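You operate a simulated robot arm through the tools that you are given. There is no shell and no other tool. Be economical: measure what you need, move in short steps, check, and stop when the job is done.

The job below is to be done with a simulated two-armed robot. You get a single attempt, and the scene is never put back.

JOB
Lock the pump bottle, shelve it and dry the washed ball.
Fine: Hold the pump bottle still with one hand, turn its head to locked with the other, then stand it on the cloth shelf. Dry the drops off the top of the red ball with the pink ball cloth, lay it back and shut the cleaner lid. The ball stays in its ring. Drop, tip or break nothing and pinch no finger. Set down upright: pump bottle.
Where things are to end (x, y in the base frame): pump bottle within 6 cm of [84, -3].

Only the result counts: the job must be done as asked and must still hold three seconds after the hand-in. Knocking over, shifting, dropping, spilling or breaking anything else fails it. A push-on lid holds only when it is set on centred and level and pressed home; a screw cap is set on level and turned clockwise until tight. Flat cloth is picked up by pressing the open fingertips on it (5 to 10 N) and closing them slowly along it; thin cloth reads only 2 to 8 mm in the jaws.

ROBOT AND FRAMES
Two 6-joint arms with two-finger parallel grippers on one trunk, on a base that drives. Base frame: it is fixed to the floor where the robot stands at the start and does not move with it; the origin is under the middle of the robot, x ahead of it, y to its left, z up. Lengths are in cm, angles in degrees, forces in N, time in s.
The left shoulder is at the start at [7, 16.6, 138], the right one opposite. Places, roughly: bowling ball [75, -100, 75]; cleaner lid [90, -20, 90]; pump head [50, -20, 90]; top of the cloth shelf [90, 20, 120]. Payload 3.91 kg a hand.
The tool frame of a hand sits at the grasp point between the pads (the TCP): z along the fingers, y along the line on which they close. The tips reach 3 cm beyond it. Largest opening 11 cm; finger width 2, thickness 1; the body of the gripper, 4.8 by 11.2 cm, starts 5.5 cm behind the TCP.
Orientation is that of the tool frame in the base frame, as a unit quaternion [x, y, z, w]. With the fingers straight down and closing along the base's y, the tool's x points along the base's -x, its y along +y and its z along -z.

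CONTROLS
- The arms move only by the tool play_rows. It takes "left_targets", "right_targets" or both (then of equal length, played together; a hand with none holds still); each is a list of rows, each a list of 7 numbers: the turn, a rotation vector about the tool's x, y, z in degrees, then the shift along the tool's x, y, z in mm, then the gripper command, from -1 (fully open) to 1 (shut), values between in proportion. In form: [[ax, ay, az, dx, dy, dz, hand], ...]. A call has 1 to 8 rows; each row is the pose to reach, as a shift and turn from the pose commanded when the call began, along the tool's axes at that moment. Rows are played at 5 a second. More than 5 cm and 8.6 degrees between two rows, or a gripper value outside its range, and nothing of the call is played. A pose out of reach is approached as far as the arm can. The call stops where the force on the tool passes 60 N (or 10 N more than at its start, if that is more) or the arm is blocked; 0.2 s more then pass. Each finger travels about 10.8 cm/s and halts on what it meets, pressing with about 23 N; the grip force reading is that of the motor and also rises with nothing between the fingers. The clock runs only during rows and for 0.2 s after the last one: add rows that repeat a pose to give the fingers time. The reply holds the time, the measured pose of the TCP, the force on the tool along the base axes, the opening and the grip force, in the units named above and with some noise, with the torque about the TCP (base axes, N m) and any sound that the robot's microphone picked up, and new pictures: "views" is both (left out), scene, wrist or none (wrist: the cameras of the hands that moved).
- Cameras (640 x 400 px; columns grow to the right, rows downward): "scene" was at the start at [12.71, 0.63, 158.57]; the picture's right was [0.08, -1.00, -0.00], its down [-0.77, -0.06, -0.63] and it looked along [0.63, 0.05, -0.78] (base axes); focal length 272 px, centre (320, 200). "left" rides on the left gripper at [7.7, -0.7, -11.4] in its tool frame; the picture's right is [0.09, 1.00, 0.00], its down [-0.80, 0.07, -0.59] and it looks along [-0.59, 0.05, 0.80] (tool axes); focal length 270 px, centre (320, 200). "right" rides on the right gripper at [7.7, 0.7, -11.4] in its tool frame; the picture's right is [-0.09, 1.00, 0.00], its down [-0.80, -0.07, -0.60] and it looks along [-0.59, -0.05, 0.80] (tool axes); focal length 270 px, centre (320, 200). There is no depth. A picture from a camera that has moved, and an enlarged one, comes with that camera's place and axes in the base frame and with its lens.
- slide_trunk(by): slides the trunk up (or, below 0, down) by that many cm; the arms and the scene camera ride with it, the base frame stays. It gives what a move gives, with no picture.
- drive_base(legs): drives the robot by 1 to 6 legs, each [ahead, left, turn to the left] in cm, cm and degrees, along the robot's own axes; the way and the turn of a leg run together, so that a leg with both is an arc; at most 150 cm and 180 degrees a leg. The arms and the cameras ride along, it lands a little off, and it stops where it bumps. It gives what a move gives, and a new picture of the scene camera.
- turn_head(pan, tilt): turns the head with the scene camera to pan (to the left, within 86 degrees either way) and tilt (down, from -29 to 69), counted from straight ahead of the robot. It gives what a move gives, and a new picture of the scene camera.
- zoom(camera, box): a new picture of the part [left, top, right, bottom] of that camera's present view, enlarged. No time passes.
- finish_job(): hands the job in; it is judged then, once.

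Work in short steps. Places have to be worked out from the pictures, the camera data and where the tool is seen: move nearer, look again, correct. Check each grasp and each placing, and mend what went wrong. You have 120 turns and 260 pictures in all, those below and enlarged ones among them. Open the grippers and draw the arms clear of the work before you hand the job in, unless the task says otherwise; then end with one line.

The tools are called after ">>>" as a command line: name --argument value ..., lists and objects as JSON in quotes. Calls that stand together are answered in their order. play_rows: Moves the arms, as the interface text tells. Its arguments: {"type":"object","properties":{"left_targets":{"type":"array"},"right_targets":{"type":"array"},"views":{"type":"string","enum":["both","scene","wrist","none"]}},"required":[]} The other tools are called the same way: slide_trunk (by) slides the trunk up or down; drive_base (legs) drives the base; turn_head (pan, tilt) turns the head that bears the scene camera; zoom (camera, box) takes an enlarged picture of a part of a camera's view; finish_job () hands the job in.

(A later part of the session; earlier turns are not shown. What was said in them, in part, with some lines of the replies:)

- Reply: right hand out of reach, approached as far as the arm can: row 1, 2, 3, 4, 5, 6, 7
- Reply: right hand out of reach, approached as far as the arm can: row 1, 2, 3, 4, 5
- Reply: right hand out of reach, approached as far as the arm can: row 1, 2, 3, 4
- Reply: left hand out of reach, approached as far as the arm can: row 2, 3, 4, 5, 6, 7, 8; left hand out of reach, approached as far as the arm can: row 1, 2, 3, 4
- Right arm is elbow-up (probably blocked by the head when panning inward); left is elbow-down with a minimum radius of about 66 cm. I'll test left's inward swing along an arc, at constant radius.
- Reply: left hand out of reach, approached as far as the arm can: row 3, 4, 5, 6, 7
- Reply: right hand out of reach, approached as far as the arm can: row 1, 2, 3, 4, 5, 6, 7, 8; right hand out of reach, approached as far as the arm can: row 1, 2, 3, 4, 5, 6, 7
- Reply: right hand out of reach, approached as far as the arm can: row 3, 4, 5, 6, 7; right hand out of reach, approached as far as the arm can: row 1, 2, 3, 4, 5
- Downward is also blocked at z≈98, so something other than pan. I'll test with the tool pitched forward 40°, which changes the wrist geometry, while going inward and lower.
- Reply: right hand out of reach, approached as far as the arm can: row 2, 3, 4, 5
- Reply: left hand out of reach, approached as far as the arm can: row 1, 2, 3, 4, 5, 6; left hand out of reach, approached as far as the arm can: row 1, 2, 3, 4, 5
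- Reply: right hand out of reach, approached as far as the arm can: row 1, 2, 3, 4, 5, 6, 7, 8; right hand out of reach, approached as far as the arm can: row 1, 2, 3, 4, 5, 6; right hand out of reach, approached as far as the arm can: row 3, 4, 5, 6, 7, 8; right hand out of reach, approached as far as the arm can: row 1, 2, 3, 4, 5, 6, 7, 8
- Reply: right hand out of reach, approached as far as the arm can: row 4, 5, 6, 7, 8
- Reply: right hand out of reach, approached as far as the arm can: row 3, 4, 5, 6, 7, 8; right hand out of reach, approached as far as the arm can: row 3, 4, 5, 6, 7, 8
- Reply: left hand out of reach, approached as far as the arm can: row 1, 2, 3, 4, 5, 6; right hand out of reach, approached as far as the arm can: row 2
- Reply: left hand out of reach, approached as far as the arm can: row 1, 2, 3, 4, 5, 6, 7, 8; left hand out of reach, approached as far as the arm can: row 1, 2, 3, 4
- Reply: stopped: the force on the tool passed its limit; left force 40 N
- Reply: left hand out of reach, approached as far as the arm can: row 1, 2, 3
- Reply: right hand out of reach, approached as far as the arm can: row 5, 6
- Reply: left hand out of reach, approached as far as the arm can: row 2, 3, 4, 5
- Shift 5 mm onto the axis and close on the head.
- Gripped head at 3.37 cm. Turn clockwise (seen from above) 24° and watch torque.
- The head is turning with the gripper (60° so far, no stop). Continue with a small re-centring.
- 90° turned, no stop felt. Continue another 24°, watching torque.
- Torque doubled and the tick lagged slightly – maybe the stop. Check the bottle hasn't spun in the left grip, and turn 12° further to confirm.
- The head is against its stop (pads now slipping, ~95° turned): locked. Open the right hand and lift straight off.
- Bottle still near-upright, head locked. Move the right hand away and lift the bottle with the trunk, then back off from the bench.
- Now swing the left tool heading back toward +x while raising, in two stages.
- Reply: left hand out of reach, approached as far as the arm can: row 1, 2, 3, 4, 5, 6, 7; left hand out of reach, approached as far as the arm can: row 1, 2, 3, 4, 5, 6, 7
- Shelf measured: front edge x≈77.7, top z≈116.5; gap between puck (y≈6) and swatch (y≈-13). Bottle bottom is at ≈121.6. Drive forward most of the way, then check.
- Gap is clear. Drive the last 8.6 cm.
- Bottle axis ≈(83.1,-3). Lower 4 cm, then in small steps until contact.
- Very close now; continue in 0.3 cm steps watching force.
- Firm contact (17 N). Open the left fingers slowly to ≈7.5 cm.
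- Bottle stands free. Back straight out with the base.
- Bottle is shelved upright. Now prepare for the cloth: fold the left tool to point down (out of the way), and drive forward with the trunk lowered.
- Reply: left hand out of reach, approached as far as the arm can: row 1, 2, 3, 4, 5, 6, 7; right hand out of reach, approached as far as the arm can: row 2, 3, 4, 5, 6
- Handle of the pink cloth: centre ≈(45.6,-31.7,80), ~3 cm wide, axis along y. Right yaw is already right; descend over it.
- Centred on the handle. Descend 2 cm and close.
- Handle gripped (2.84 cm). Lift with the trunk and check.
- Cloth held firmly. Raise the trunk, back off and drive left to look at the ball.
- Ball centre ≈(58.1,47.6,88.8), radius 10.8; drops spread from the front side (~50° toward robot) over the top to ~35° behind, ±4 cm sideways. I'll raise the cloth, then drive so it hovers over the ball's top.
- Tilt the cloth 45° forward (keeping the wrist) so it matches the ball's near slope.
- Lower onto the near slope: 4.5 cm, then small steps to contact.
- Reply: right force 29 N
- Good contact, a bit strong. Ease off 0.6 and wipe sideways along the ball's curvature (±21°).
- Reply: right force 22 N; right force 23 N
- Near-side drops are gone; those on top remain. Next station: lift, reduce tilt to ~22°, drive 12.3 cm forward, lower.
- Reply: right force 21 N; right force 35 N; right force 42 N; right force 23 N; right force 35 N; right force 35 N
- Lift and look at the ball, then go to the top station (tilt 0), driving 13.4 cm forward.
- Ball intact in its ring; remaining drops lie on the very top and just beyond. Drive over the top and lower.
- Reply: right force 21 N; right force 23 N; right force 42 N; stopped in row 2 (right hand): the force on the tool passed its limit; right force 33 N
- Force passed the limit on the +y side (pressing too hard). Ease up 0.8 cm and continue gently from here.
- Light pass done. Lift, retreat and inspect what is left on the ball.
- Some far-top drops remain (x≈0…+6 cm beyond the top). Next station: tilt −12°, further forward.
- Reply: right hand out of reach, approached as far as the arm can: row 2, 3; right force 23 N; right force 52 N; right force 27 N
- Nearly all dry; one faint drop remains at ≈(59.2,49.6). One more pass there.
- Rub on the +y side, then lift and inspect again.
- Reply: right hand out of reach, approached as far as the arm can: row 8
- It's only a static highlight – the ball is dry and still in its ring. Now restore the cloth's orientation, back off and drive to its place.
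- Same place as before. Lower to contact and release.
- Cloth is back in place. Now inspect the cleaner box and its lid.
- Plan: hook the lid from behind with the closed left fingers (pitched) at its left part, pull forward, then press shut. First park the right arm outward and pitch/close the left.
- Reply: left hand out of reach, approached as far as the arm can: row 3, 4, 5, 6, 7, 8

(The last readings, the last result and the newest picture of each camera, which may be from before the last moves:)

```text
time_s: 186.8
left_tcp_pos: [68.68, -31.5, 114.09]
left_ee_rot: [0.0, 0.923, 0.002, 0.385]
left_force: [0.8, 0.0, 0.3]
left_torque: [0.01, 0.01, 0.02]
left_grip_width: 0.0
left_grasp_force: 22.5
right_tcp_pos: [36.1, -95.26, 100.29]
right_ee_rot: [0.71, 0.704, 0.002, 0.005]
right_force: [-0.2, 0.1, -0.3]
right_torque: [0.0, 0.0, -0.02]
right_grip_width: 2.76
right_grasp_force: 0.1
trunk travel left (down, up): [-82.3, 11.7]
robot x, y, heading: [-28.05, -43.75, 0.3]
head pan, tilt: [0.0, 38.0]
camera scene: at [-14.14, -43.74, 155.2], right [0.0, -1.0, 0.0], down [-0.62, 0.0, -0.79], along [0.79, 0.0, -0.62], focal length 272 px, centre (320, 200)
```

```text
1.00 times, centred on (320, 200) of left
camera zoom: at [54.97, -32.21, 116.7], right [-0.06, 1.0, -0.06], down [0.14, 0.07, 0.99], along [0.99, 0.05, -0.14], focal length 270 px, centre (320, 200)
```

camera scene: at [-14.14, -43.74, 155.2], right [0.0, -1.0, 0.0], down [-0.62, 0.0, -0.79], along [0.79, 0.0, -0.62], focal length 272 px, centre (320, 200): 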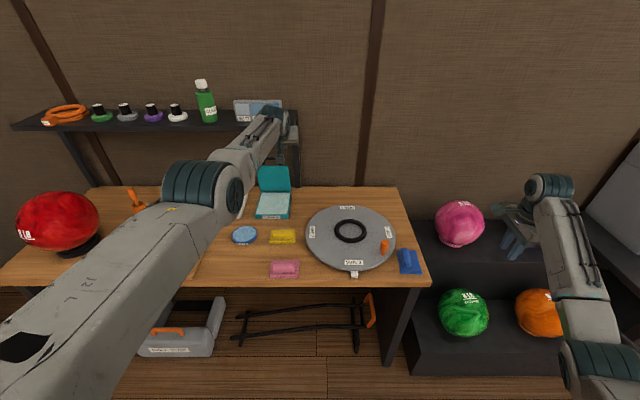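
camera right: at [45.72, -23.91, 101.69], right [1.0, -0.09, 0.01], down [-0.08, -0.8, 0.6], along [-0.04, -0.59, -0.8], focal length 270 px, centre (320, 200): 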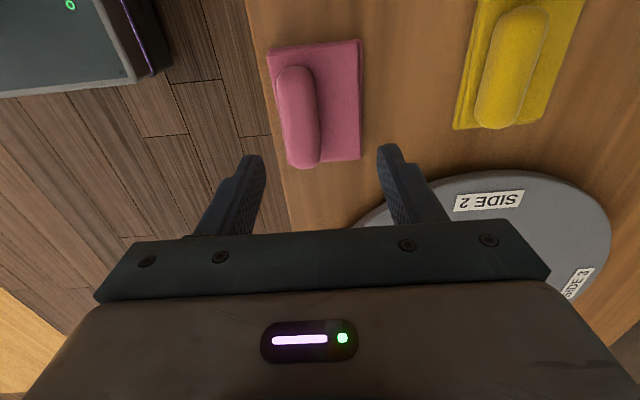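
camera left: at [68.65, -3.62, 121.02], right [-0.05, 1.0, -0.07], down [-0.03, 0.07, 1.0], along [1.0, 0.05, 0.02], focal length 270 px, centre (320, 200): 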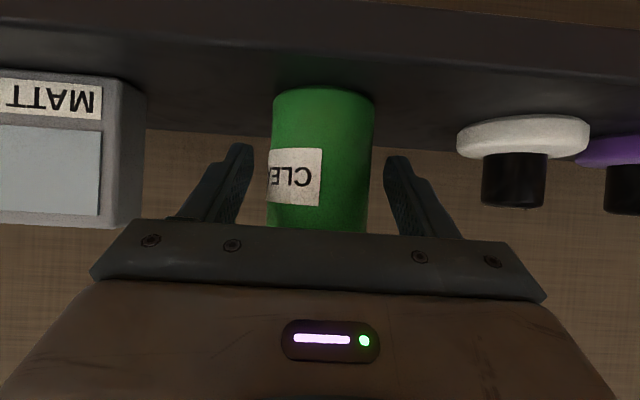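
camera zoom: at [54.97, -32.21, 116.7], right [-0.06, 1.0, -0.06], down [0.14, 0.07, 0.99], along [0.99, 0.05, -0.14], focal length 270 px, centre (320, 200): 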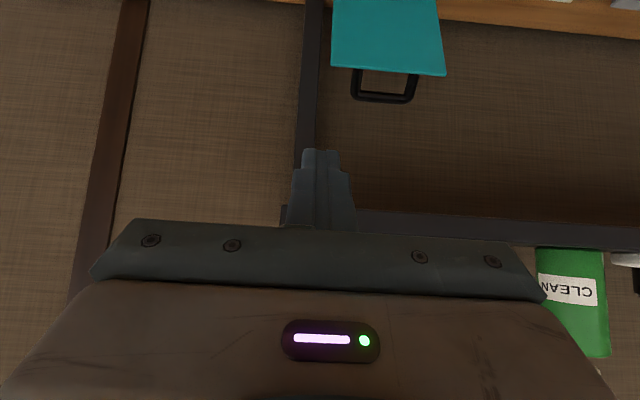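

Lid is vertical: top edge at x≈85, z≈95.8, y −16…−30, handle behind it between y≈−19.5 and −27. I'll flatten the left tool to ~35°, raise the right hand, and line up at y≈−17.7.

>>> play_rows --left_targets '[[0, -5, 0, -17, 0, -1, 1], [0, -10, 0, -35, 0, -3, 1], [0, -10, 0, -35, 0, -3, 1], [0, -10, 0, -35, 0, -3, 1]]' --right_targets '[[0, 0, 0, 0, 0, -40, 0.5], [0, 0, 0, 0, 0, -80, 0.5], [0, 0, 0, 0, 0, -120, 0.5], [0, 0, 0, 0, 0, -150, 0.5]]' --views "none"

>>> drive_base --legs '[[0, 13.8, 0]]'

>>> slide_trunk --by -16

>>> zoom --camera "left" --box '[0, 0, 640, 400]'

```text
time_s: 187.8
left_tcp_pos: [70.79, -31.55, 116.81]
left_ee_rot: [0.001, 0.886, 0.002, 0.464]
left_force: [-0.4, 0.0, -0.3]
left_torque: [0.04, 0.0, 0.01]
left_grip_width: 0.03
left_grasp_force: 22.9
right_tcp_pos: [40.62, -99.23, 108.64]
right_ee_rot: [0.709, 0.705, 0.003, 0.006]
right_force: [-0.5, 0.2, 0.5]
right_torque: [-0.03, 0.02, 0.0]
right_grip_width: 2.77
right_grasp_force: 0.1
right hand out of reach, approached as far as the arm can: row 1, 2, 3, 4
trunk travel left (down, up): [-82.3, 11.7]
robot x, y, heading: [-27.92, -43.98, -0.0]
head pan, tilt: [0.0, 38.0]
```

```text
time_s: 189.1
left_tcp_pos: [70.92, -18.11, 116.95]
left_ee_rot: [0.002, 0.886, 0.003, 0.464]
left_force: [0.1, 0.0, 0.1]
left_torque: [0.01, -0.01, 0.01]
left_grip_width: 0.0
left_grasp_force: 23.7
right_tcp_pos: [40.46, -85.65, 108.51]
right_ee_rot: [0.709, 0.705, 0.005, 0.005]
right_force: [0.1, -0.1, 0.3]
right_torque: [0.02, -0.02, -0.01]
right_grip_width: 2.76
right_grasp_force: 0.1
trunk travel left (down, up): [-82.3, 11.7]
robot x, y, heading: [-28.18, -30.04, 0.1]
head pan, tilt: [0.0, 38.0]
camera scene: at [-14.13, -30.48, 155.19], right [0.0, -1.0, 0.0], down [-0.62, 0.0, -0.79], along [0.79, 0.0, -0.62], focal length 272 px, centre (320, 200)
```

scene: 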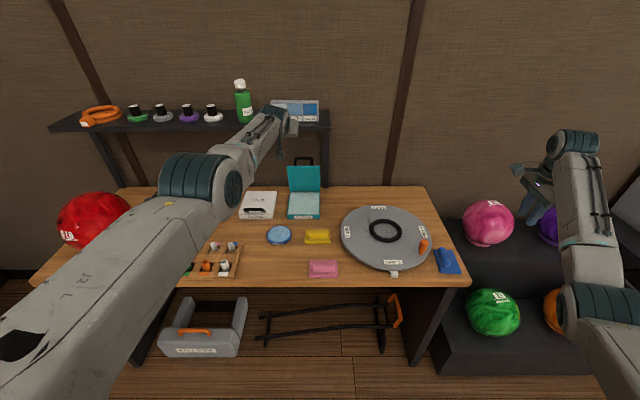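

```text
time_s: 190.9
left_tcp_pos: [70.6, -18.05, 100.87]
left_ee_rot: [0.001, 0.886, 0.003, 0.464]
left_force: [-0.1, -0.4, -0.5]
left_torque: [0.0, 0.04, -0.03]
left_grip_width: 0.0
left_grasp_force: 22.5
right_tcp_pos: [40.4, -85.55, 92.55]
right_ee_rot: [0.71, 0.705, 0.004, 0.006]
right_force: [-0.7, 0.0, 0.7]
right_torque: [0.0, 0.02, -0.01]
right_grip_width: 2.76
right_grasp_force: 0.0
trunk travel left (down, up): [-66.3, 27.7]
robot x, y, heading: [-28.29, -30.17, -0.1]
head pan, tilt: [0.0, 38.0]
```

```text
1.00 times, centred on (320, 200) of left
camera zoom: at [56.8, -18.63, 101.06], right [-0.05, 1.0, -0.07], down [-0.03, 0.07, 1.0], along [1.0, 0.05, 0.03], focal length 270 px, centre (320, 200)
```

zoom: 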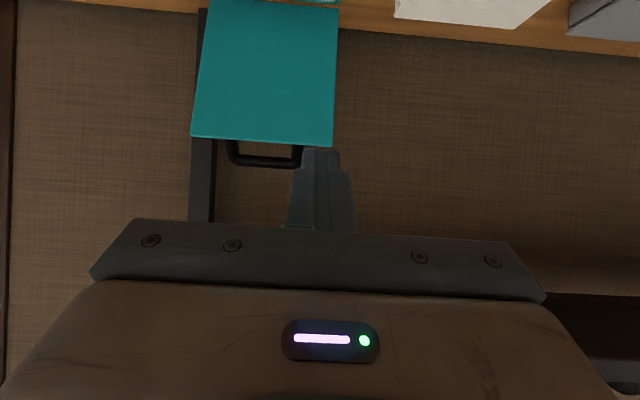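

Lid top confirmed at z≈96, handle leg near y≈−19.5 rising to z≈98. Shift slightly left and slide the finger over the lid.

>>> drive_base --legs '[[0, 0.8, 0], [17, 0, 0]]'

>>> zoom --camera "left" --box '[160, 40, 480, 240]'

>>> zoom --camera "scene" --box '[240, 120, 380, 240]'

```text
time_s: 192.7
left_tcp_pos: [87.59, -16.98, 101.02]
left_ee_rot: [0.001, 0.886, 0.003, 0.464]
left_force: [0.1, 0.2, 0.2]
left_torque: [0.01, 0.01, 0.0]
left_grip_width: 0.01
left_grasp_force: 23.0
right_tcp_pos: [57.47, -84.64, 92.62]
right_ee_rot: [0.709, 0.705, 0.005, 0.006]
right_force: [0.8, -1.0, 0.1]
right_torque: [0.0, 0.0, -0.01]
right_grip_width: 2.74
right_grasp_force: 0.0
trunk travel left (down, up): [-66.3, 27.7]
robot x, y, heading: [-10.77, -29.05, 0.2]
head pan, tilt: [0.0, 38.0]
camera scene: at [2.7, -29.34, 139.22], right [0.0, -1.0, 0.0], down [-0.61, 0.0, -0.79], along [0.79, 0.0, -0.61], focal length 272 px, centre (320, 200)
```

scene: 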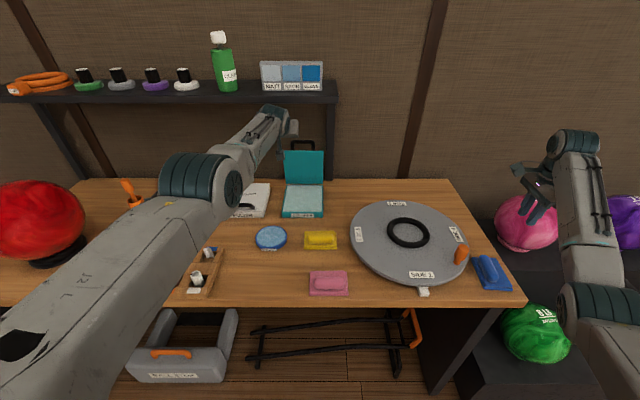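

```text
2.00 times, centred on (320, 140) of left
camera zoom: at [73.69, -17.66, 101.17], right [-0.05, 1.0, -0.07], down [-0.03, 0.07, 1.0], along [1.0, 0.05, 0.03], focal length 541 px, centre (320, 320)
```

zoom: 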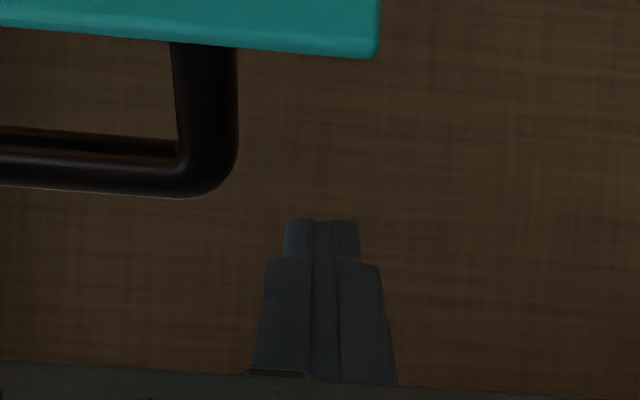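

```text
3.33 times, centred on (310, 180) of scene
camera zoom: at [2.7, -29.34, 139.22], right [0.0, -1.0, 0.0], down [-0.61, 0.0, -0.79], along [0.79, 0.0, -0.61], focal length 907 px, centre (353, 267)
```

zoom: 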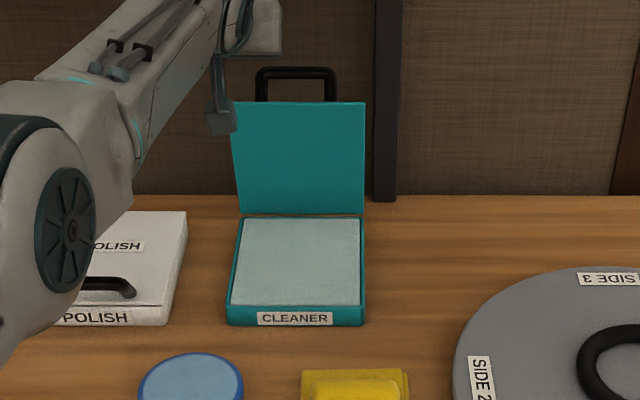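

Finger is over the lid's left part, clear of the handle. Lower 4.8 cm so the tips drop behind the lid.

>>> slide_trunk --by -4.8

>>> drive_base --legs '[[-5, 0, 0]]'

>>> zoom --camera "scene" --box '[240, 120, 380, 240]'

```text
time_s: 193.6
left_tcp_pos: [87.67, -16.92, 96.1]
left_ee_rot: [0.001, 0.885, 0.002, 0.465]
left_force: [-0.9, -0.3, -0.3]
left_torque: [0.02, -0.02, -0.02]
left_grip_width: 0.02
left_grasp_force: 23.2
right_tcp_pos: [57.63, -84.6, 87.8]
right_ee_rot: [0.71, 0.705, 0.004, 0.007]
right_force: [0.2, -0.5, -0.3]
right_torque: [0.02, -0.01, -0.02]
right_grip_width: 2.77
right_grasp_force: 0.2
trunk travel left (down, up): [-61.5, 32.5]
robot x, y, heading: [-10.79, -29.16, 0.3]
head pan, tilt: [0.0, 38.0]
```

```text
time_s: 194.6
left_tcp_pos: [82.86, -16.99, 95.79]
left_ee_rot: [0.001, 0.886, 0.003, 0.463]
left_force: [-0.2, 0.0, 0.0]
left_torque: [-0.02, -0.02, 0.02]
left_grip_width: 0.0
left_grasp_force: 22.8
right_tcp_pos: [52.75, -84.68, 87.54]
right_ee_rot: [0.709, 0.705, 0.004, 0.005]
right_force: [1.1, -0.1, -0.3]
right_torque: [-0.02, 0.01, 0.01]
right_grip_width: 2.76
right_grasp_force: 0.0
trunk travel left (down, up): [-61.5, 32.5]
robot x, y, heading: [-15.9, -29.55, 0.4]
head pan, tilt: [0.0, 38.0]
camera scene: at [-1.87, -29.39, 134.35], right [0.0, -1.0, 0.0], down [-0.62, 0.0, -0.79], along [0.79, 0.0, -0.62], focal length 272 px, centre (320, 200)
```

scene: 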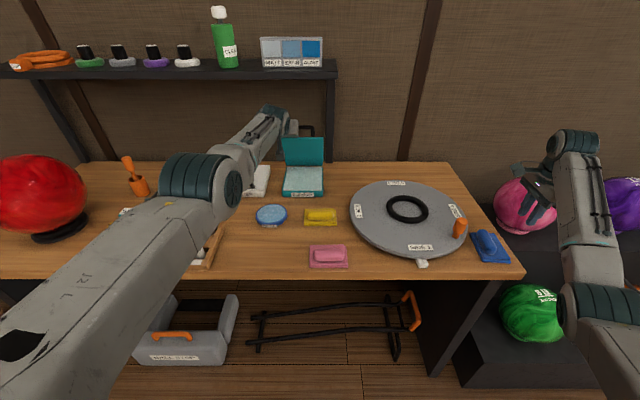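

```text
3.33 times, centred on (310, 180) of scene
camera zoom: at [-1.87, -29.39, 134.35], right [0.0, -1.0, 0.0], down [-0.62, 0.0, -0.79], along [0.79, 0.0, -0.62], focal length 907 px, centre (353, 267)
```

zoom: 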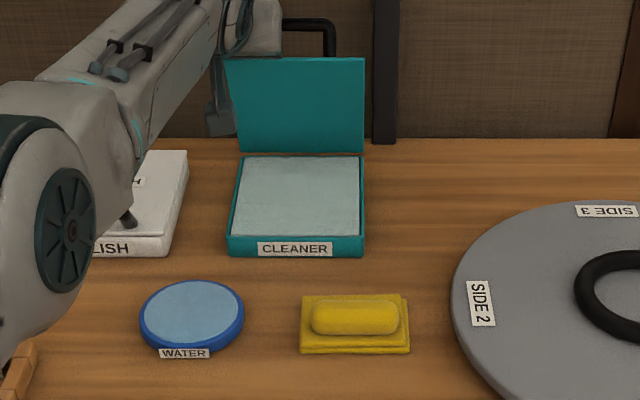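

No resistance yet; continue pulling 6 cm.

>>> drive_base --legs '[[-6, 0, 0]]'

>>> zoom --camera "left" --box '[0, 0, 640, 400]'

>>> zoom --camera "scene" --box '[240, 120, 380, 240]'

```text
time_s: 195.5
left_tcp_pos: [76.23, -17.02, 96.57]
left_ee_rot: [0.001, 0.885, 0.003, 0.465]
left_force: [-7.0, 1.4, 9.9]
left_torque: [0.1, -0.03, -0.02]
left_grip_width: 0.02
left_grasp_force: 23.3
right_tcp_pos: [46.26, -84.61, 88.11]
right_ee_rot: [0.709, 0.705, 0.006, 0.007]
right_force: [-0.4, 0.0, -0.1]
right_torque: [-0.02, -0.04, -0.01]
right_grip_width: 2.76
right_grasp_force: 0.1
trunk travel left (down, up): [-61.5, 32.5]
robot x, y, heading: [-22.12, -29.61, 0.2]
head pan, tilt: [0.0, 38.0]
camera scene: at [-8.84, -29.38, 134.48], right [0.0, -1.0, 0.0], down [-0.61, 0.0, -0.79], along [0.79, 0.0, -0.61], focal length 272 px, centre (320, 200)
```

scene: 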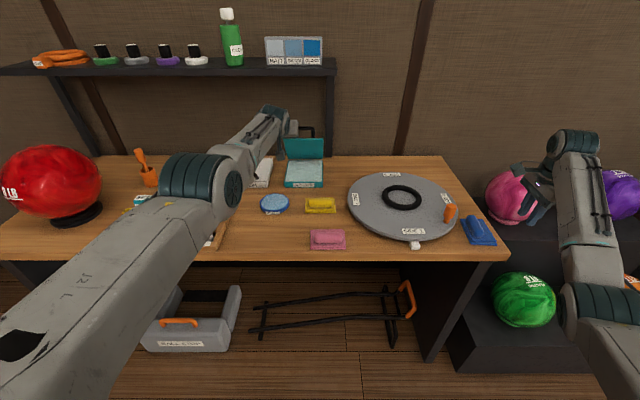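

```text
1.00 times, centred on (320, 200) of left
camera zoom: at [62.29, -17.68, 96.65], right [-0.05, 1.0, -0.07], down [-0.04, 0.06, 1.0], along [1.0, 0.05, 0.03], focal length 270 px, centre (320, 200)
```

zoom: 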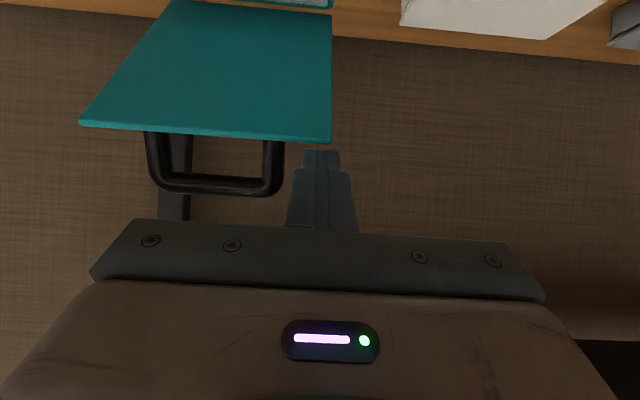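

```text
3.33 times, centred on (310, 180) of scene
camera zoom: at [-8.84, -29.38, 134.48], right [0.0, -1.0, 0.0], down [-0.61, 0.0, -0.79], along [0.79, 0.0, -0.61], focal length 907 px, centre (353, 267)
```

zoom: 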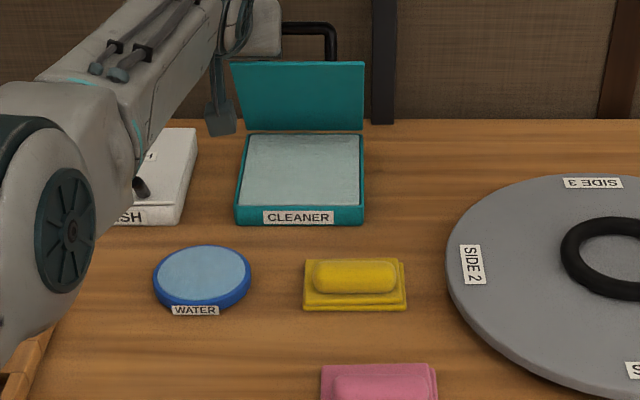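

The lid has been pulled ~35° forward. Pull 2.3 cm more, then press it down by lowering the trunk.

>>> drive_base --legs '[[-2.3, 0, 0]]'

>>> slide_trunk --by -4

>>> zoom --camera "left" --box '[0, 0, 640, 400]'

```text
time_s: 196.3
left_tcp_pos: [74.62, -17.0, 95.69]
left_ee_rot: [0.002, 0.887, 0.002, 0.462]
left_force: [0.8, 0.4, 0.7]
left_torque: [-0.04, 0.0, -0.02]
left_grip_width: 0.0
left_grasp_force: 23.0
right_tcp_pos: [44.45, -84.68, 87.62]
right_ee_rot: [0.709, 0.705, 0.004, 0.004]
right_force: [0.5, 0.0, -0.3]
right_torque: [-0.02, 0.01, 0.0]
right_grip_width: 2.73
right_grasp_force: 0.1
trunk travel left (down, up): [-61.5, 32.5]
robot x, y, heading: [-23.94, -29.33, 0.4]
head pan, tilt: [0.0, 38.0]
camera scene: at [-10.17, -29.42, 134.35], right [0.0, -1.0, 0.0], down [-0.62, 0.0, -0.79], along [0.79, 0.0, -0.62], focal length 272 px, centre (320, 200)
```

scene: 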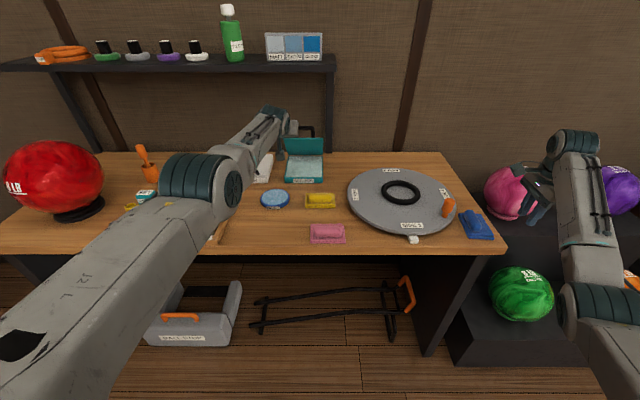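

```text
time_s: 197.2
left_tcp_pos: [73.4, -17.01, 93.9]
left_ee_rot: [0.0, 0.881, 0.003, 0.472]
left_force: [-34.6, 5.1, 36.6]
left_torque: [0.02, -0.3, -0.01]
left_grip_width: 0.0
left_grasp_force: 22.8
right_tcp_pos: [43.24, -84.69, 84.72]
right_ee_rot: [0.708, 0.706, 0.009, 0.009]
right_force: [0.0, -0.7, -0.2]
right_torque: [0.01, -0.03, 0.0]
right_grip_width: 2.74
right_grasp_force: 0.1
trunk travel left (down, up): [-57.5, 36.5]
robot x, y, heading: [-24.23, -29.58, 0.1]
head pan, tilt: [0.0, 38.0]
```

```text
1.00 times, centred on (320, 200) of left
camera zoom: at [59.45, -17.66, 93.7], right [-0.05, 1.0, -0.07], down [-0.05, 0.06, 1.0], along [1.0, 0.05, 0.05], focal length 270 px, centre (320, 200)
```

zoom: 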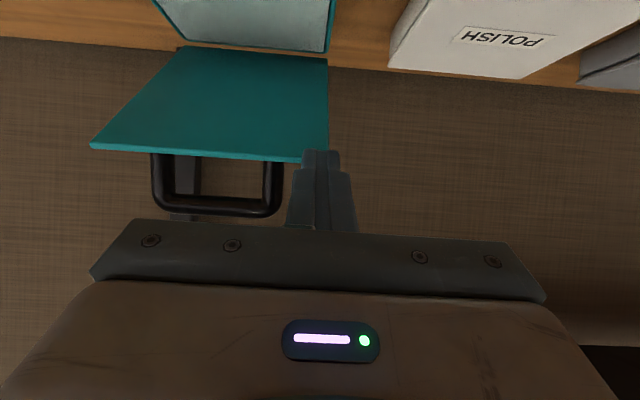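

The fingertip is pushing the lid end-on; back off upward, move forward over the lid's outer face, then press down again.

>>> slide_trunk --by 4.5

>>> drive_base --legs '[[5, 0, 0]]'

>>> slide_trunk --by -3

>>> zoom --camera "left" --box '[0, 0, 640, 400]'

```text
time_s: 198.1
left_tcp_pos: [74.27, -16.94, 96.43]
left_ee_rot: [0.002, 0.887, 0.002, 0.462]
left_force: [0.0, 0.1, 0.2]
left_torque: [-0.02, 0.04, 0.03]
left_grip_width: 0.01
left_grasp_force: 22.4
right_tcp_pos: [44.21, -84.74, 88.25]
right_ee_rot: [0.709, 0.705, 0.004, 0.006]
right_force: [0.7, 0.0, -0.5]
right_torque: [-0.02, 0.04, -0.02]
right_grip_width: 2.74
right_grasp_force: 0.1
trunk travel left (down, up): [-62.0, 32.0]
robot x, y, heading: [-24.02, -29.59, -0.1]
head pan, tilt: [0.0, 38.0]
```

```text
time_s: 199.0
left_tcp_pos: [79.06, -16.93, 96.66]
left_ee_rot: [0.0, 0.886, 0.004, 0.464]
left_force: [0.1, 0.1, 0.0]
left_torque: [-0.01, -0.01, 0.02]
left_grip_width: 0.01
left_grasp_force: 22.8
right_tcp_pos: [48.99, -84.65, 88.41]
right_ee_rot: [0.709, 0.705, 0.004, 0.007]
right_force: [-0.2, -0.6, -0.1]
right_torque: [-0.02, -0.04, -0.01]
right_grip_width: 2.74
right_grasp_force: 0.1
trunk travel left (down, up): [-62.0, 32.0]
robot x, y, heading: [-19.54, -29.87, 0.1]
head pan, tilt: [0.0, 38.0]
camera scene: at [-5.78, -29.34, 134.94], right [0.0, -1.0, 0.0], down [-0.61, 0.0, -0.79], along [0.79, 0.0, -0.61], focal length 272 px, centre (320, 200)
```

scene: 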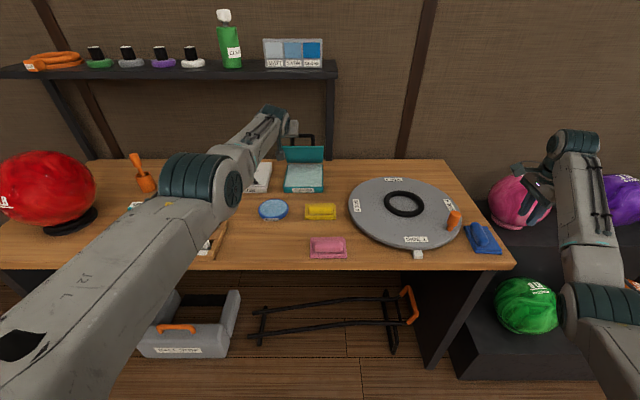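

```text
time_s: 199.7
left_tcp_pos: [79.34, -16.98, 93.51]
left_ee_rot: [0.0, 0.886, 0.003, 0.464]
left_force: [-0.3, -0.3, -0.3]
left_torque: [-0.01, 0.02, -0.01]
left_grip_width: 0.0
left_grasp_force: 23.1
right_tcp_pos: [49.31, -84.78, 85.28]
right_ee_rot: [0.71, 0.704, 0.004, 0.005]
right_force: [-0.5, -0.4, -0.1]
right_torque: [0.02, 0.01, -0.01]
right_grip_width: 2.73
right_grasp_force: 0.1
trunk travel left (down, up): [-59.0, 35.0]
robot x, y, heading: [-19.14, -29.55, 0.2]
head pan, tilt: [0.0, 38.0]
```

```text
1.00 times, centred on (320, 200) of left
camera zoom: at [65.42, -17.68, 93.61], right [-0.05, 1.0, -0.07], down [-0.03, 0.06, 1.0], along [1.0, 0.05, 0.03], focal length 270 px, centre (320, 200)
```

zoom: 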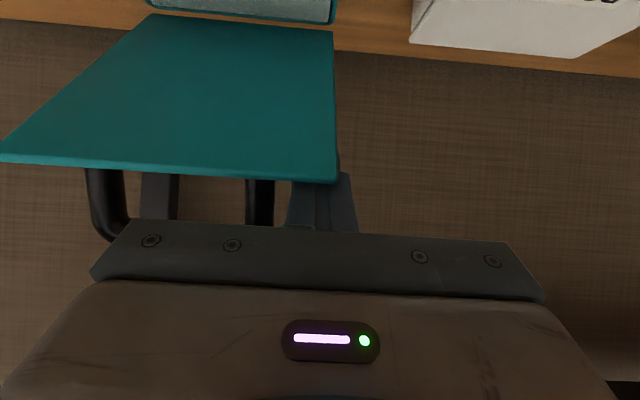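

Fingers are now behind the lid edge. Press down 3 cm.

>>> slide_trunk --by -2

>>> slide_trunk --by -1.5

>>> drive_base --legs '[[-2, 0, 0]]'

>>> zoom --camera "left" --box '[0, 0, 640, 400]'

```text
time_s: 200.4
left_tcp_pos: [79.21, -16.92, 91.49]
left_ee_rot: [0.0, 0.886, 0.004, 0.463]
left_force: [-0.2, -0.1, 0.1]
left_torque: [0.02, 0.01, 0.0]
left_grip_width: 0.0
left_grasp_force: 22.5
right_tcp_pos: [49.17, -84.74, 83.35]
right_ee_rot: [0.709, 0.705, 0.004, 0.006]
right_force: [-0.9, 0.4, 0.7]
right_torque: [0.02, -0.01, 0.02]
right_grip_width: 2.76
right_grasp_force: 0.0
trunk travel left (down, up): [-57.0, 37.0]
robot x, y, heading: [-19.16, -29.1, -0.2]
head pan, tilt: [0.0, 38.0]
```

```text
time_s: 201.0
left_tcp_pos: [79.3, -16.97, 90.12]
left_ee_rot: [0.001, 0.886, 0.003, 0.464]
left_force: [-2.6, 0.3, 2.9]
left_torque: [-0.11, 0.0, -0.17]
left_grip_width: 0.01
left_grasp_force: 23.2
right_tcp_pos: [49.07, -84.66, 81.91]
right_ee_rot: [0.71, 0.704, 0.004, 0.005]
right_force: [-0.5, -0.2, 0.2]
right_torque: [0.01, 0.04, 0.02]
right_grip_width: 2.74
right_grasp_force: 0.1
trunk travel left (down, up): [-55.5, 38.5]
robot x, y, heading: [-18.99, -29.59, 0.3]
head pan, tilt: [0.0, 38.0]
```

```text
time_s: 201.8
left_tcp_pos: [77.47, -16.91, 89.73]
left_ee_rot: [0.002, 0.887, 0.003, 0.462]
left_force: [0.5, 0.1, -0.4]
left_torque: [-0.02, -0.02, -0.02]
left_grip_width: 0.0
left_grasp_force: 22.7
right_tcp_pos: [47.34, -84.63, 81.61]
right_ee_rot: [0.71, 0.704, 0.004, 0.005]
right_force: [0.4, -0.8, 0.1]
right_torque: [-0.03, 0.0, 0.01]
right_grip_width: 2.73
right_grasp_force: 0.0
trunk travel left (down, up): [-55.5, 38.5]
robot x, y, heading: [-21.58, -29.58, 0.2]
head pan, tilt: [0.0, 38.0]
camera scene: at [-7.29, -29.4, 128.36], right [0.0, -1.0, 0.0], down [-0.62, 0.0, -0.79], along [0.79, 0.0, -0.62], focal length 272 px, centre (320, 200)
```

scene: 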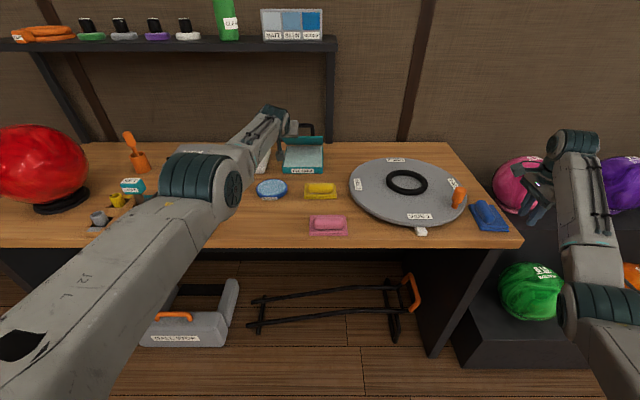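

```text
1.00 times, centred on (320, 200) of left
camera zoom: at [63.55, -17.71, 89.93], right [-0.05, 1.0, -0.07], down [-0.03, 0.06, 1.0], along [1.0, 0.05, 0.03], focal length 270 px, centre (320, 200)
```

zoom: 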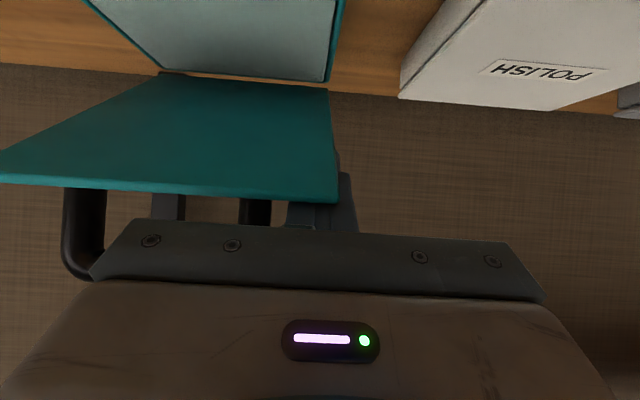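

Lid edge now at ≈(74.5, z 90), rotating properly. Continue: down 2, back 1.5, down 1.5.

>>> slide_trunk --by -2

>>> drive_base --legs '[[-1.5, 0, 0]]'

>>> slide_trunk --by -1.5

>>> zoom --camera "left" --box '[0, 0, 640, 400]'

```text
time_s: 202.5
left_tcp_pos: [77.15, -16.88, 88.28]
left_ee_rot: [0.001, 0.885, 0.003, 0.465]
left_force: [-6.7, 0.9, 7.8]
left_torque: [-0.25, -0.3, -0.41]
left_grip_width: 0.0
left_grasp_force: 22.7
right_tcp_pos: [47.06, -84.57, 79.85]
right_ee_rot: [0.71, 0.705, 0.005, 0.006]
right_force: [-0.2, 0.4, 0.3]
right_torque: [-0.04, -0.01, 0.01]
right_grip_width: 2.76
right_grasp_force: 0.1
trunk travel left (down, up): [-53.5, 40.5]
robot x, y, heading: [-21.26, -29.22, 0.1]
head pan, tilt: [0.0, 38.0]
```

```text
time_s: 203.2
left_tcp_pos: [75.85, -16.95, 87.52]
left_ee_rot: [0.001, 0.887, 0.004, 0.461]
left_force: [0.7, 0.7, -0.4]
left_torque: [-0.02, -0.01, 0.0]
left_grip_width: 0.01
left_grasp_force: 23.2
right_tcp_pos: [45.86, -84.7, 79.66]
right_ee_rot: [0.709, 0.705, 0.004, 0.005]
right_force: [0.4, 0.0, -0.7]
right_torque: [0.03, 0.0, 0.01]
right_grip_width: 2.73
right_grasp_force: 0.0
trunk travel left (down, up): [-53.5, 40.5]
robot x, y, heading: [-22.8, -29.15, -0.2]
head pan, tilt: [0.0, 38.0]
camera scene: at [-8.85, -29.39, 126.37], right [0.0, -1.0, 0.0], down [-0.62, 0.0, -0.79], along [0.79, 0.0, -0.62], focal length 272 px, centre (320, 200)
```

scene: 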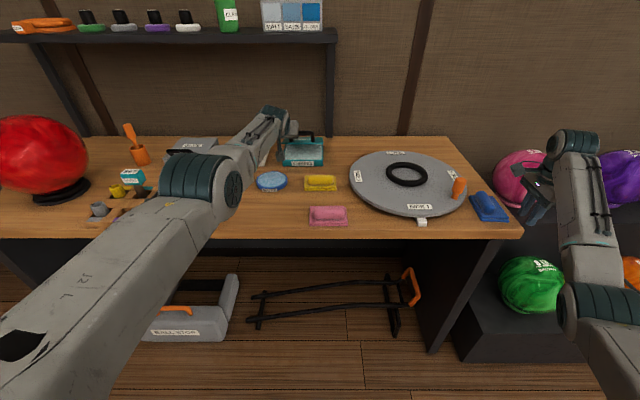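

```text
time_s: 203.9
left_tcp_pos: [75.81, -16.95, 86.28]
left_ee_rot: [0.001, 0.887, 0.003, 0.462]
left_force: [-0.1, -0.2, 0.6]
left_torque: [0.01, 0.0, 0.01]
left_grip_width: 0.0
left_grasp_force: 22.7
right_tcp_pos: [45.67, -84.64, 78.37]
right_ee_rot: [0.709, 0.705, 0.004, 0.004]
right_force: [0.1, 0.3, -0.1]
right_torque: [0.01, 0.04, -0.04]
right_grip_width: 2.75
right_grasp_force: 0.1
trunk travel left (down, up): [-52.0, 42.0]
robot x, y, heading: [-22.77, -29.48, 0.1]
head pan, tilt: [0.0, 38.0]
```

```text
1.00 times, centred on (320, 200) of left
camera zoom: at [61.88, -17.66, 86.53], right [-0.05, 1.0, -0.07], down [-0.03, 0.06, 1.0], along [1.0, 0.05, 0.03], focal length 270 px, centre (320, 200)
```

zoom: 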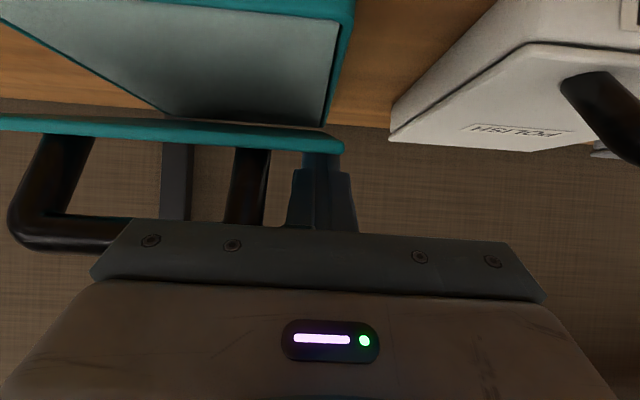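

Nearly flat. Keep pressing down in small steps.

>>> slide_trunk --by -1.2

>>> slide_trunk --by -0.8

>>> zoom --camera "left" --box '[0, 0, 640, 400]'

>>> zoom --camera "scene" --box '[250, 90, 370, 190]'

```text
time_s: 204.5
left_tcp_pos: [75.52, -16.95, 85.28]
left_ee_rot: [0.001, 0.886, 0.003, 0.464]
left_force: [-8.2, 0.4, 5.0]
left_torque: [-0.05, -0.13, -0.42]
left_grip_width: 0.0
left_grasp_force: 23.2
right_tcp_pos: [45.59, -84.77, 77.3]
right_ee_rot: [0.709, 0.705, 0.005, 0.006]
right_force: [0.1, 0.5, -0.5]
right_torque: [0.0, 0.0, -0.04]
right_grip_width: 2.74
right_grasp_force: 0.0
trunk travel left (down, up): [-50.8, 43.2]
robot x, y, heading: [-22.98, -29.59, 0.0]
head pan, tilt: [0.0, 38.0]
```

```text
time_s: 205.1
left_tcp_pos: [75.64, -16.89, 84.4]
left_ee_rot: [0.001, 0.887, 0.003, 0.462]
left_force: [-12.3, 0.8, 4.1]
left_torque: [-0.21, 0.02, -0.76]
left_grip_width: 0.0
left_grasp_force: 23.0
right_tcp_pos: [45.55, -84.7, 76.46]
right_ee_rot: [0.709, 0.705, 0.005, 0.006]
right_force: [-0.5, 0.3, -0.1]
right_torque: [0.01, 0.01, -0.01]
right_grip_width: 2.76
right_grasp_force: 0.0
trunk travel left (down, up): [-50.0, 44.0]
robot x, y, heading: [-23.06, -29.26, 0.2]
head pan, tilt: [0.0, 38.0]
```

```text
1.00 times, centred on (320, 200) of left
camera zoom: at [61.66, -17.7, 84.65], right [-0.05, 1.0, -0.07], down [-0.03, 0.06, 1.0], along [1.0, 0.05, 0.03], focal length 270 px, centre (320, 200)
```

zoom: 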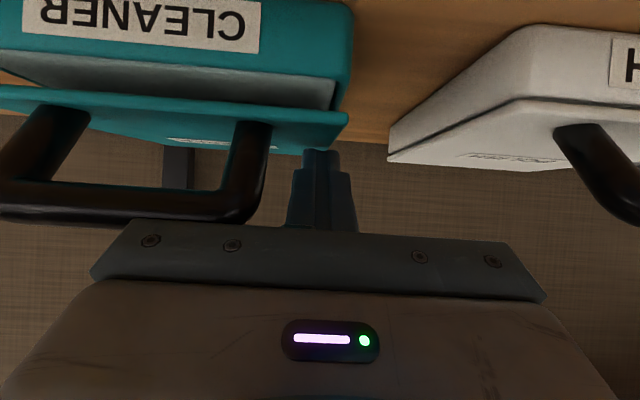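

```text
4.00 times, centred on (310, 140) of scene
camera zoom: at [-9.3, -29.36, 122.92], right [0.0, -1.0, 0.0], down [-0.61, 0.0, -0.79], along [0.79, 0.0, -0.61], focal length 1089 px, centre (360, 440)
```

zoom: 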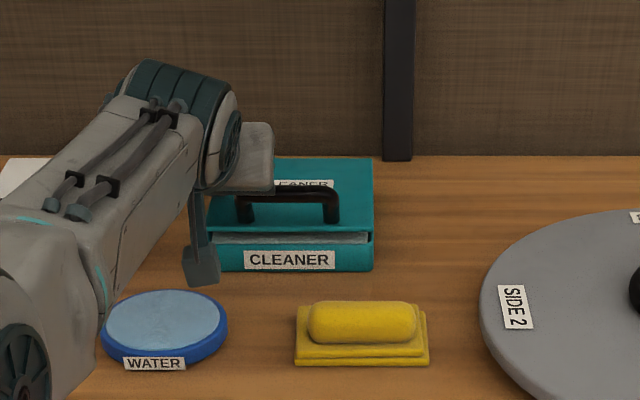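

Lid is nearly closed; the palm is touching the handle bar. Lift 2 cm, go back 3 cm, and press with the tips nearer the front edge.

>>> slide_trunk --by 2.5

>>> drive_base --legs '[[-3, 0, 0]]'

>>> slide_trunk --by -2.5

>>> slide_trunk --by -0.8

>>> zoom --camera "left" --box '[0, 0, 640, 400]'

```text
time_s: 205.8
left_tcp_pos: [75.83, -17.02, 86.8]
left_ee_rot: [0.0, 0.886, 0.003, 0.463]
left_force: [0.8, 0.3, 0.2]
left_torque: [0.03, -0.02, -0.02]
left_grip_width: 0.01
left_grasp_force: 23.2
right_tcp_pos: [45.72, -84.67, 78.79]
right_ee_rot: [0.71, 0.704, 0.003, 0.006]
right_force: [0.0, 0.0, 0.3]
right_torque: [-0.01, 0.01, 0.0]
right_grip_width: 2.74
right_grasp_force: 0.1
trunk travel left (down, up): [-52.5, 41.5]
robot x, y, heading: [-22.68, -29.41, 0.1]
head pan, tilt: [0.0, 38.0]
```

```text
time_s: 206.6
left_tcp_pos: [72.74, -16.98, 86.69]
left_ee_rot: [0.0, 0.887, 0.004, 0.461]
left_force: [0.8, 0.2, -0.6]
left_torque: [-0.01, 0.04, -0.03]
left_grip_width: 0.0
left_grasp_force: 23.3
right_tcp_pos: [42.91, -84.56, 78.69]
right_ee_rot: [0.71, 0.704, 0.004, 0.005]
right_force: [-0.4, 0.0, 0.4]
right_torque: [-0.01, -0.01, -0.02]
right_grip_width: 2.75
right_grasp_force: 0.0
trunk travel left (down, up): [-52.5, 41.5]
robot x, y, heading: [-25.73, -29.33, 0.1]
head pan, tilt: [0.0, 38.0]
camera scene: at [-11.88, -29.4, 125.38], right [0.0, -1.0, 0.0], down [-0.62, 0.0, -0.79], along [0.79, 0.0, -0.62], focal length 272 px, centre (320, 200)
```

scene: 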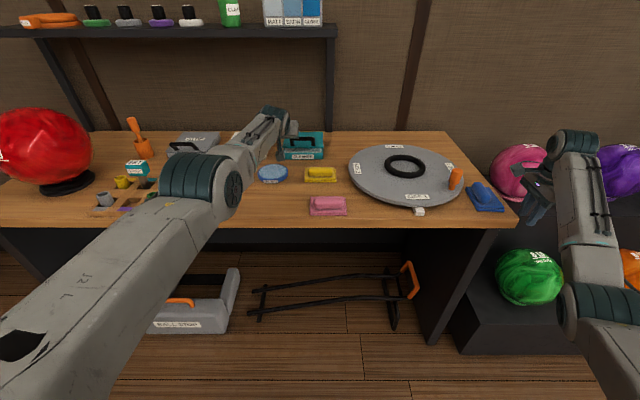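

```text
time_s: 207.3
left_tcp_pos: [72.75, -16.87, 84.46]
left_ee_rot: [0.002, 0.887, 0.003, 0.462]
left_force: [0.4, 0.3, 0.8]
left_torque: [0.01, 0.01, 0.02]
left_grip_width: 0.01
left_grasp_force: 23.4
right_tcp_pos: [42.71, -84.71, 76.33]
right_ee_rot: [0.709, 0.705, 0.004, 0.005]
right_force: [0.0, -0.1, 0.2]
right_torque: [-0.02, 0.0, 0.01]
right_grip_width: 2.73
right_grasp_force: 0.0
trunk travel left (down, up): [-50.0, 44.0]
robot x, y, heading: [-25.8, -28.94, 0.3]
head pan, tilt: [0.0, 38.0]
```

```text
time_s: 207.9
left_tcp_pos: [72.83, -16.99, 83.74]
left_ee_rot: [0.001, 0.886, 0.003, 0.464]
left_force: [4.4, 0.6, 7.2]
left_torque: [0.0, -0.24, 0.0]
left_grip_width: 0.0
left_grasp_force: 22.9
right_tcp_pos: [42.72, -84.61, 75.54]
right_ee_rot: [0.709, 0.706, 0.005, 0.005]
right_force: [0.5, 0.1, 0.5]
right_torque: [0.01, 0.01, 0.0]
right_grip_width: 2.77
right_grasp_force: 0.0
trunk travel left (down, up): [-49.2, 44.8]
robot x, y, heading: [-25.67, -29.65, 0.2]
head pan, tilt: [0.0, 38.0]
```

```text
1.00 times, centred on (320, 200) of left
camera zoom: at [58.91, -17.66, 83.96], right [-0.05, 1.0, -0.07], down [-0.03, 0.06, 1.0], along [1.0, 0.05, 0.03], focal length 270 px, centre (320, 200)
```

zoom: 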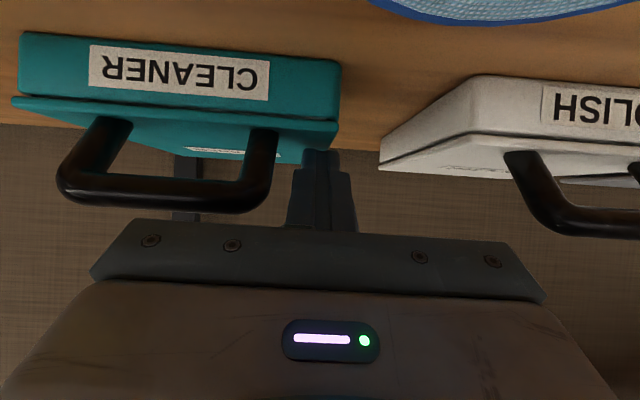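

The lid is now flush. Press it home a little more, then lift away.

>>> slide_trunk --by -0.6

>>> slide_trunk --by -0.4

>>> slide_trunk --by 14

>>> zoom --camera "left" --box '[0, 0, 640, 400]'

>>> zoom --camera "scene" --box '[250, 90, 370, 190]'

```text
time_s: 208.4
left_tcp_pos: [72.75, -16.98, 83.75]
left_ee_rot: [0.001, 0.884, 0.003, 0.467]
left_force: [12.1, 1.5, 23.1]
left_torque: [0.0, -0.75, 0.04]
left_grip_width: 0.01
left_grasp_force: 22.8
right_tcp_pos: [42.65, -84.62, 75.12]
right_ee_rot: [0.709, 0.705, 0.005, 0.007]
right_force: [-0.3, 0.3, -0.1]
right_torque: [-0.03, -0.04, -0.01]
right_grip_width: 2.75
right_grasp_force: 0.1
trunk travel left (down, up): [-48.6, 45.4]
robot x, y, heading: [-25.33, -29.49, -0.0]
head pan, tilt: [0.0, 38.0]
```

```text
time_s: 209.0
left_tcp_pos: [72.58, -16.94, 83.64]
left_ee_rot: [0.001, 0.883, 0.003, 0.469]
left_force: [12.2, 2.3, 29.9]
left_torque: [0.09, -0.84, 0.01]
left_grip_width: 0.0
left_grasp_force: 23.4
right_tcp_pos: [42.47, -84.65, 74.83]
right_ee_rot: [0.709, 0.705, 0.006, 0.007]
right_force: [-0.5, -1.0, 0.2]
right_torque: [0.02, 0.0, -0.02]
right_grip_width: 2.76
right_grasp_force: 0.0
trunk travel left (down, up): [-48.2, 45.8]
robot x, y, heading: [-25.86, -29.56, 0.4]
head pan, tilt: [0.0, 38.0]
```

```text
time_s: 210.6
left_tcp_pos: [72.93, -16.93, 96.53]
left_ee_rot: [0.0, 0.887, 0.004, 0.463]
left_force: [-0.6, 0.7, 0.0]
left_torque: [0.03, -0.03, 0.02]
left_grip_width: 0.01
left_grasp_force: 22.9
right_tcp_pos: [42.83, -84.56, 88.48]
right_ee_rot: [0.708, 0.706, 0.004, 0.005]
right_force: [1.1, 0.3, 0.5]
right_torque: [0.0, -0.01, -0.03]
right_grip_width: 2.77
right_grasp_force: 0.0
trunk travel left (down, up): [-62.2, 31.8]
robot x, y, heading: [-25.78, -29.26, 0.2]
head pan, tilt: [0.0, 38.0]
```

```text
1.00 times, centred on (320, 200) of left
camera zoom: at [58.94, -17.67, 96.66], right [-0.05, 1.0, -0.07], down [-0.03, 0.06, 1.0], along [1.0, 0.05, 0.02], focal length 270 px, centre (320, 200)
```

zoom: 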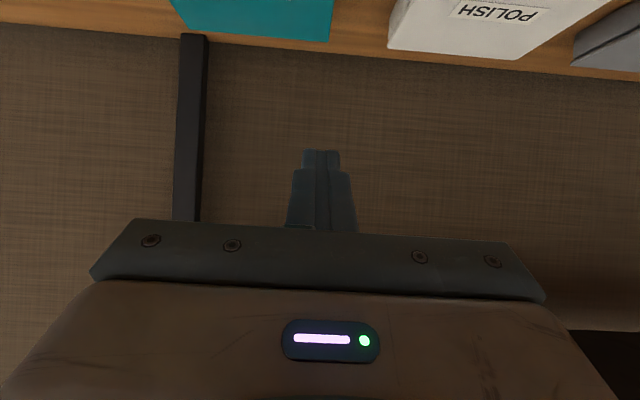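

```text
4.00 times, centred on (310, 140) of scene
camera zoom: at [-11.92, -29.39, 135.09], right [0.0, -1.0, 0.0], down [-0.62, 0.0, -0.79], along [0.79, 0.0, -0.62], focal length 1089 px, centre (360, 440)
```

zoom: 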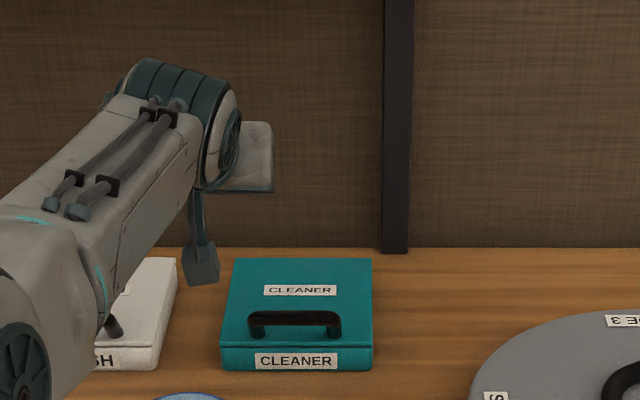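

Lid is shut. Raise, back away, open both grippers and take a final overview.

>>> slide_trunk --by 14

>>> drive_base --legs '[[-30, 0, 0]]'

>>> play_rows --left_targets '[[0, 0, 0, 0, 0, 0, 0.3], [0, 0, 0, 0, 0, 0, -0.4], [0, 0, 0, 0, 0, 0, -1], [0, 0, 0, 0, 0, 0, -1]]' --right_targets '[[0, 0, 0, 0, 0, 0, 0.2], [0, 0, 0, 0, 0, 0, -0.4], [0, 0, 0, 0, 0, 0, -1], [0, 0, 0, 0, 0, 0, -1]]' --views "none"

>>> turn_head --pan 15 --tilt 32

>>> zoom --camera "scene" --box '[180, 60, 480, 260]'

```text
time_s: 212.3
left_tcp_pos: [72.8, -16.87, 110.46]
left_ee_rot: [0.001, 0.887, 0.003, 0.461]
left_force: [0.1, -0.2, 0.8]
left_torque: [0.01, 0.02, -0.01]
left_grip_width: 0.01
left_grasp_force: 23.2
right_tcp_pos: [42.82, -84.67, 102.37]
right_ee_rot: [0.709, 0.705, 0.003, 0.005]
right_force: [-0.1, -0.1, 0.1]
right_torque: [0.0, 0.0, 0.02]
right_grip_width: 2.73
right_grasp_force: 0.1
trunk travel left (down, up): [-76.2, 17.8]
robot x, y, heading: [-26.17, -29.45, 0.1]
head pan, tilt: [0.0, 38.0]
```

```text
time_s: 214.3
left_tcp_pos: [43.2, -17.12, 110.33]
left_ee_rot: [0.0, 0.887, 0.004, 0.462]
left_force: [-0.7, -0.7, -0.3]
left_torque: [0.01, 0.03, -0.03]
left_grip_width: 0.0
left_grasp_force: 23.2
right_tcp_pos: [13.1, -84.75, 102.27]
right_ee_rot: [0.709, 0.705, 0.004, 0.004]
right_force: [0.3, -0.7, 0.1]
right_torque: [0.03, -0.03, -0.01]
right_grip_width: 2.74
right_grasp_force: 0.1
trunk travel left (down, up): [-76.2, 17.8]
robot x, y, heading: [-55.7, -29.6, 0.1]
head pan, tilt: [0.0, 38.0]
camera scene: at [-41.57, -29.47, 149.07], right [0.0, -1.0, 0.0], down [-0.62, 0.0, -0.79], along [0.79, 0.0, -0.62], focal length 272 px, centre (320, 200)
```

scene: 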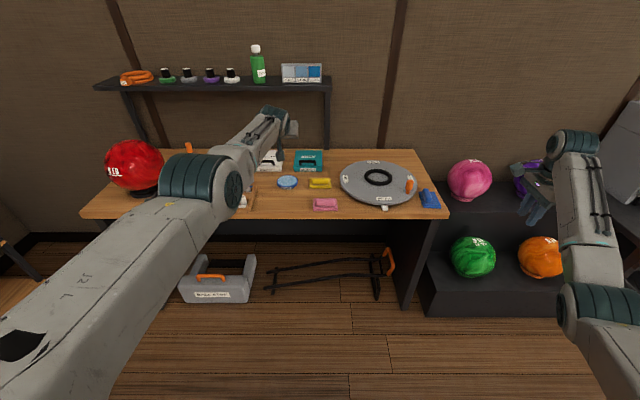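

```text
time_s: 215.3
left_tcp_pos: [43.06, -17.02, 110.48]
left_ee_rot: [0.001, 0.887, 0.003, 0.462]
left_force: [0.2, -0.3, 0.4]
left_torque: [-0.02, 0.01, 0.02]
left_grip_width: 10.99
left_grasp_force: 0.0
right_tcp_pos: [12.98, -84.75, 102.42]
right_ee_rot: [0.709, 0.705, 0.005, 0.005]
right_force: [-0.4, 0.4, 0.8]
right_torque: [0.02, 0.02, 0.0]
right_grip_width: 11.03
right_grasp_force: 0.1
trunk travel left (down, up): [-76.2, 17.8]
robot x, y, heading: [-55.6, -29.53, -0.1]
head pan, tilt: [0.0, 38.0]
```

```text
time_s: 216.1
left_tcp_pos: [43.14, -17.14, 110.42]
left_ee_rot: [0.0, 0.887, 0.004, 0.462]
left_force: [0.4, -0.6, 0.2]
left_torque: [0.04, 0.04, -0.03]
left_grip_width: 11.0
left_grasp_force: 0.0
right_tcp_pos: [13.02, -84.84, 102.45]
right_ee_rot: [0.709, 0.705, 0.004, 0.006]
right_force: [-0.7, -0.3, 0.0]
right_torque: [0.01, 0.01, 0.03]
right_grip_width: 10.99
right_grasp_force: 0.2
trunk travel left (down, up): [-76.2, 17.8]
robot x, y, heading: [-56.02, -29.41, 0.2]
head pan, tilt: [15.0, 32.0]
camera scene: at [-41.75, -27.15, 150.02], right [0.26, -0.97, 0.0], down [-0.51, -0.14, -0.85], along [0.82, 0.22, -0.53], focal length 272 px, centre (320, 200)
```

scene: 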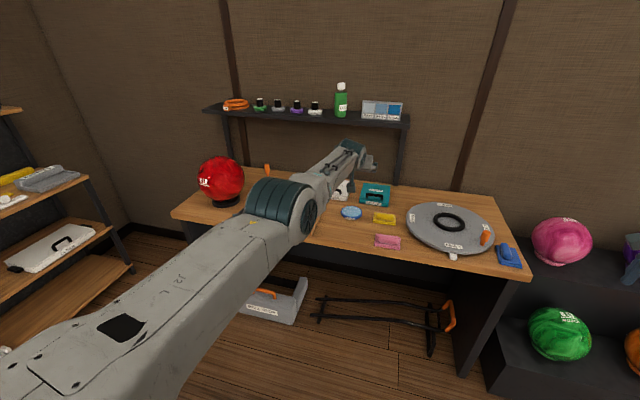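

```text
2.00 times, centred on (330, 160) of scene
camera zoom: at [-41.75, -27.15, 150.02], right [0.26, -0.97, 0.0], down [-0.51, -0.14, -0.85], along [0.82, 0.22, -0.53], focal length 544 px, centre (300, 280)
```

zoom: 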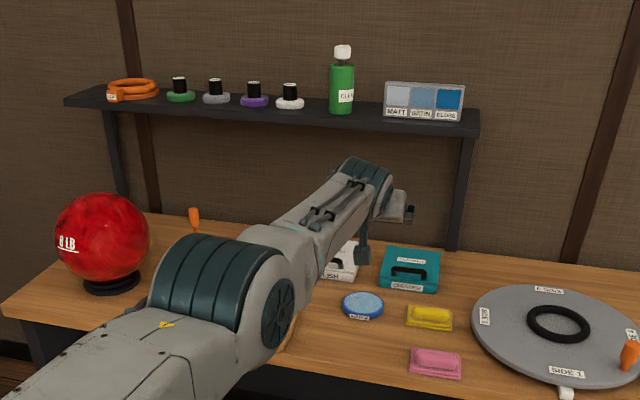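

Everything is in place: bottle upright on the shelf, ball dry in its ring, cloth laid back, lid shut, arms clear.

>>> finish_job

```text
The job is handed in.
```

I've handed the job in with every step done. The pump bottle's head is locked, and it stands upright on the cloth shelf at about [84, -3]. The red ball is dried and still in its ring, the pink cloth is back in its place, and the cleaner lid is pressed shut. I took "locked" from turning the head clockwise about 95° until it stopped, because I could see no lock mark on the bottle.
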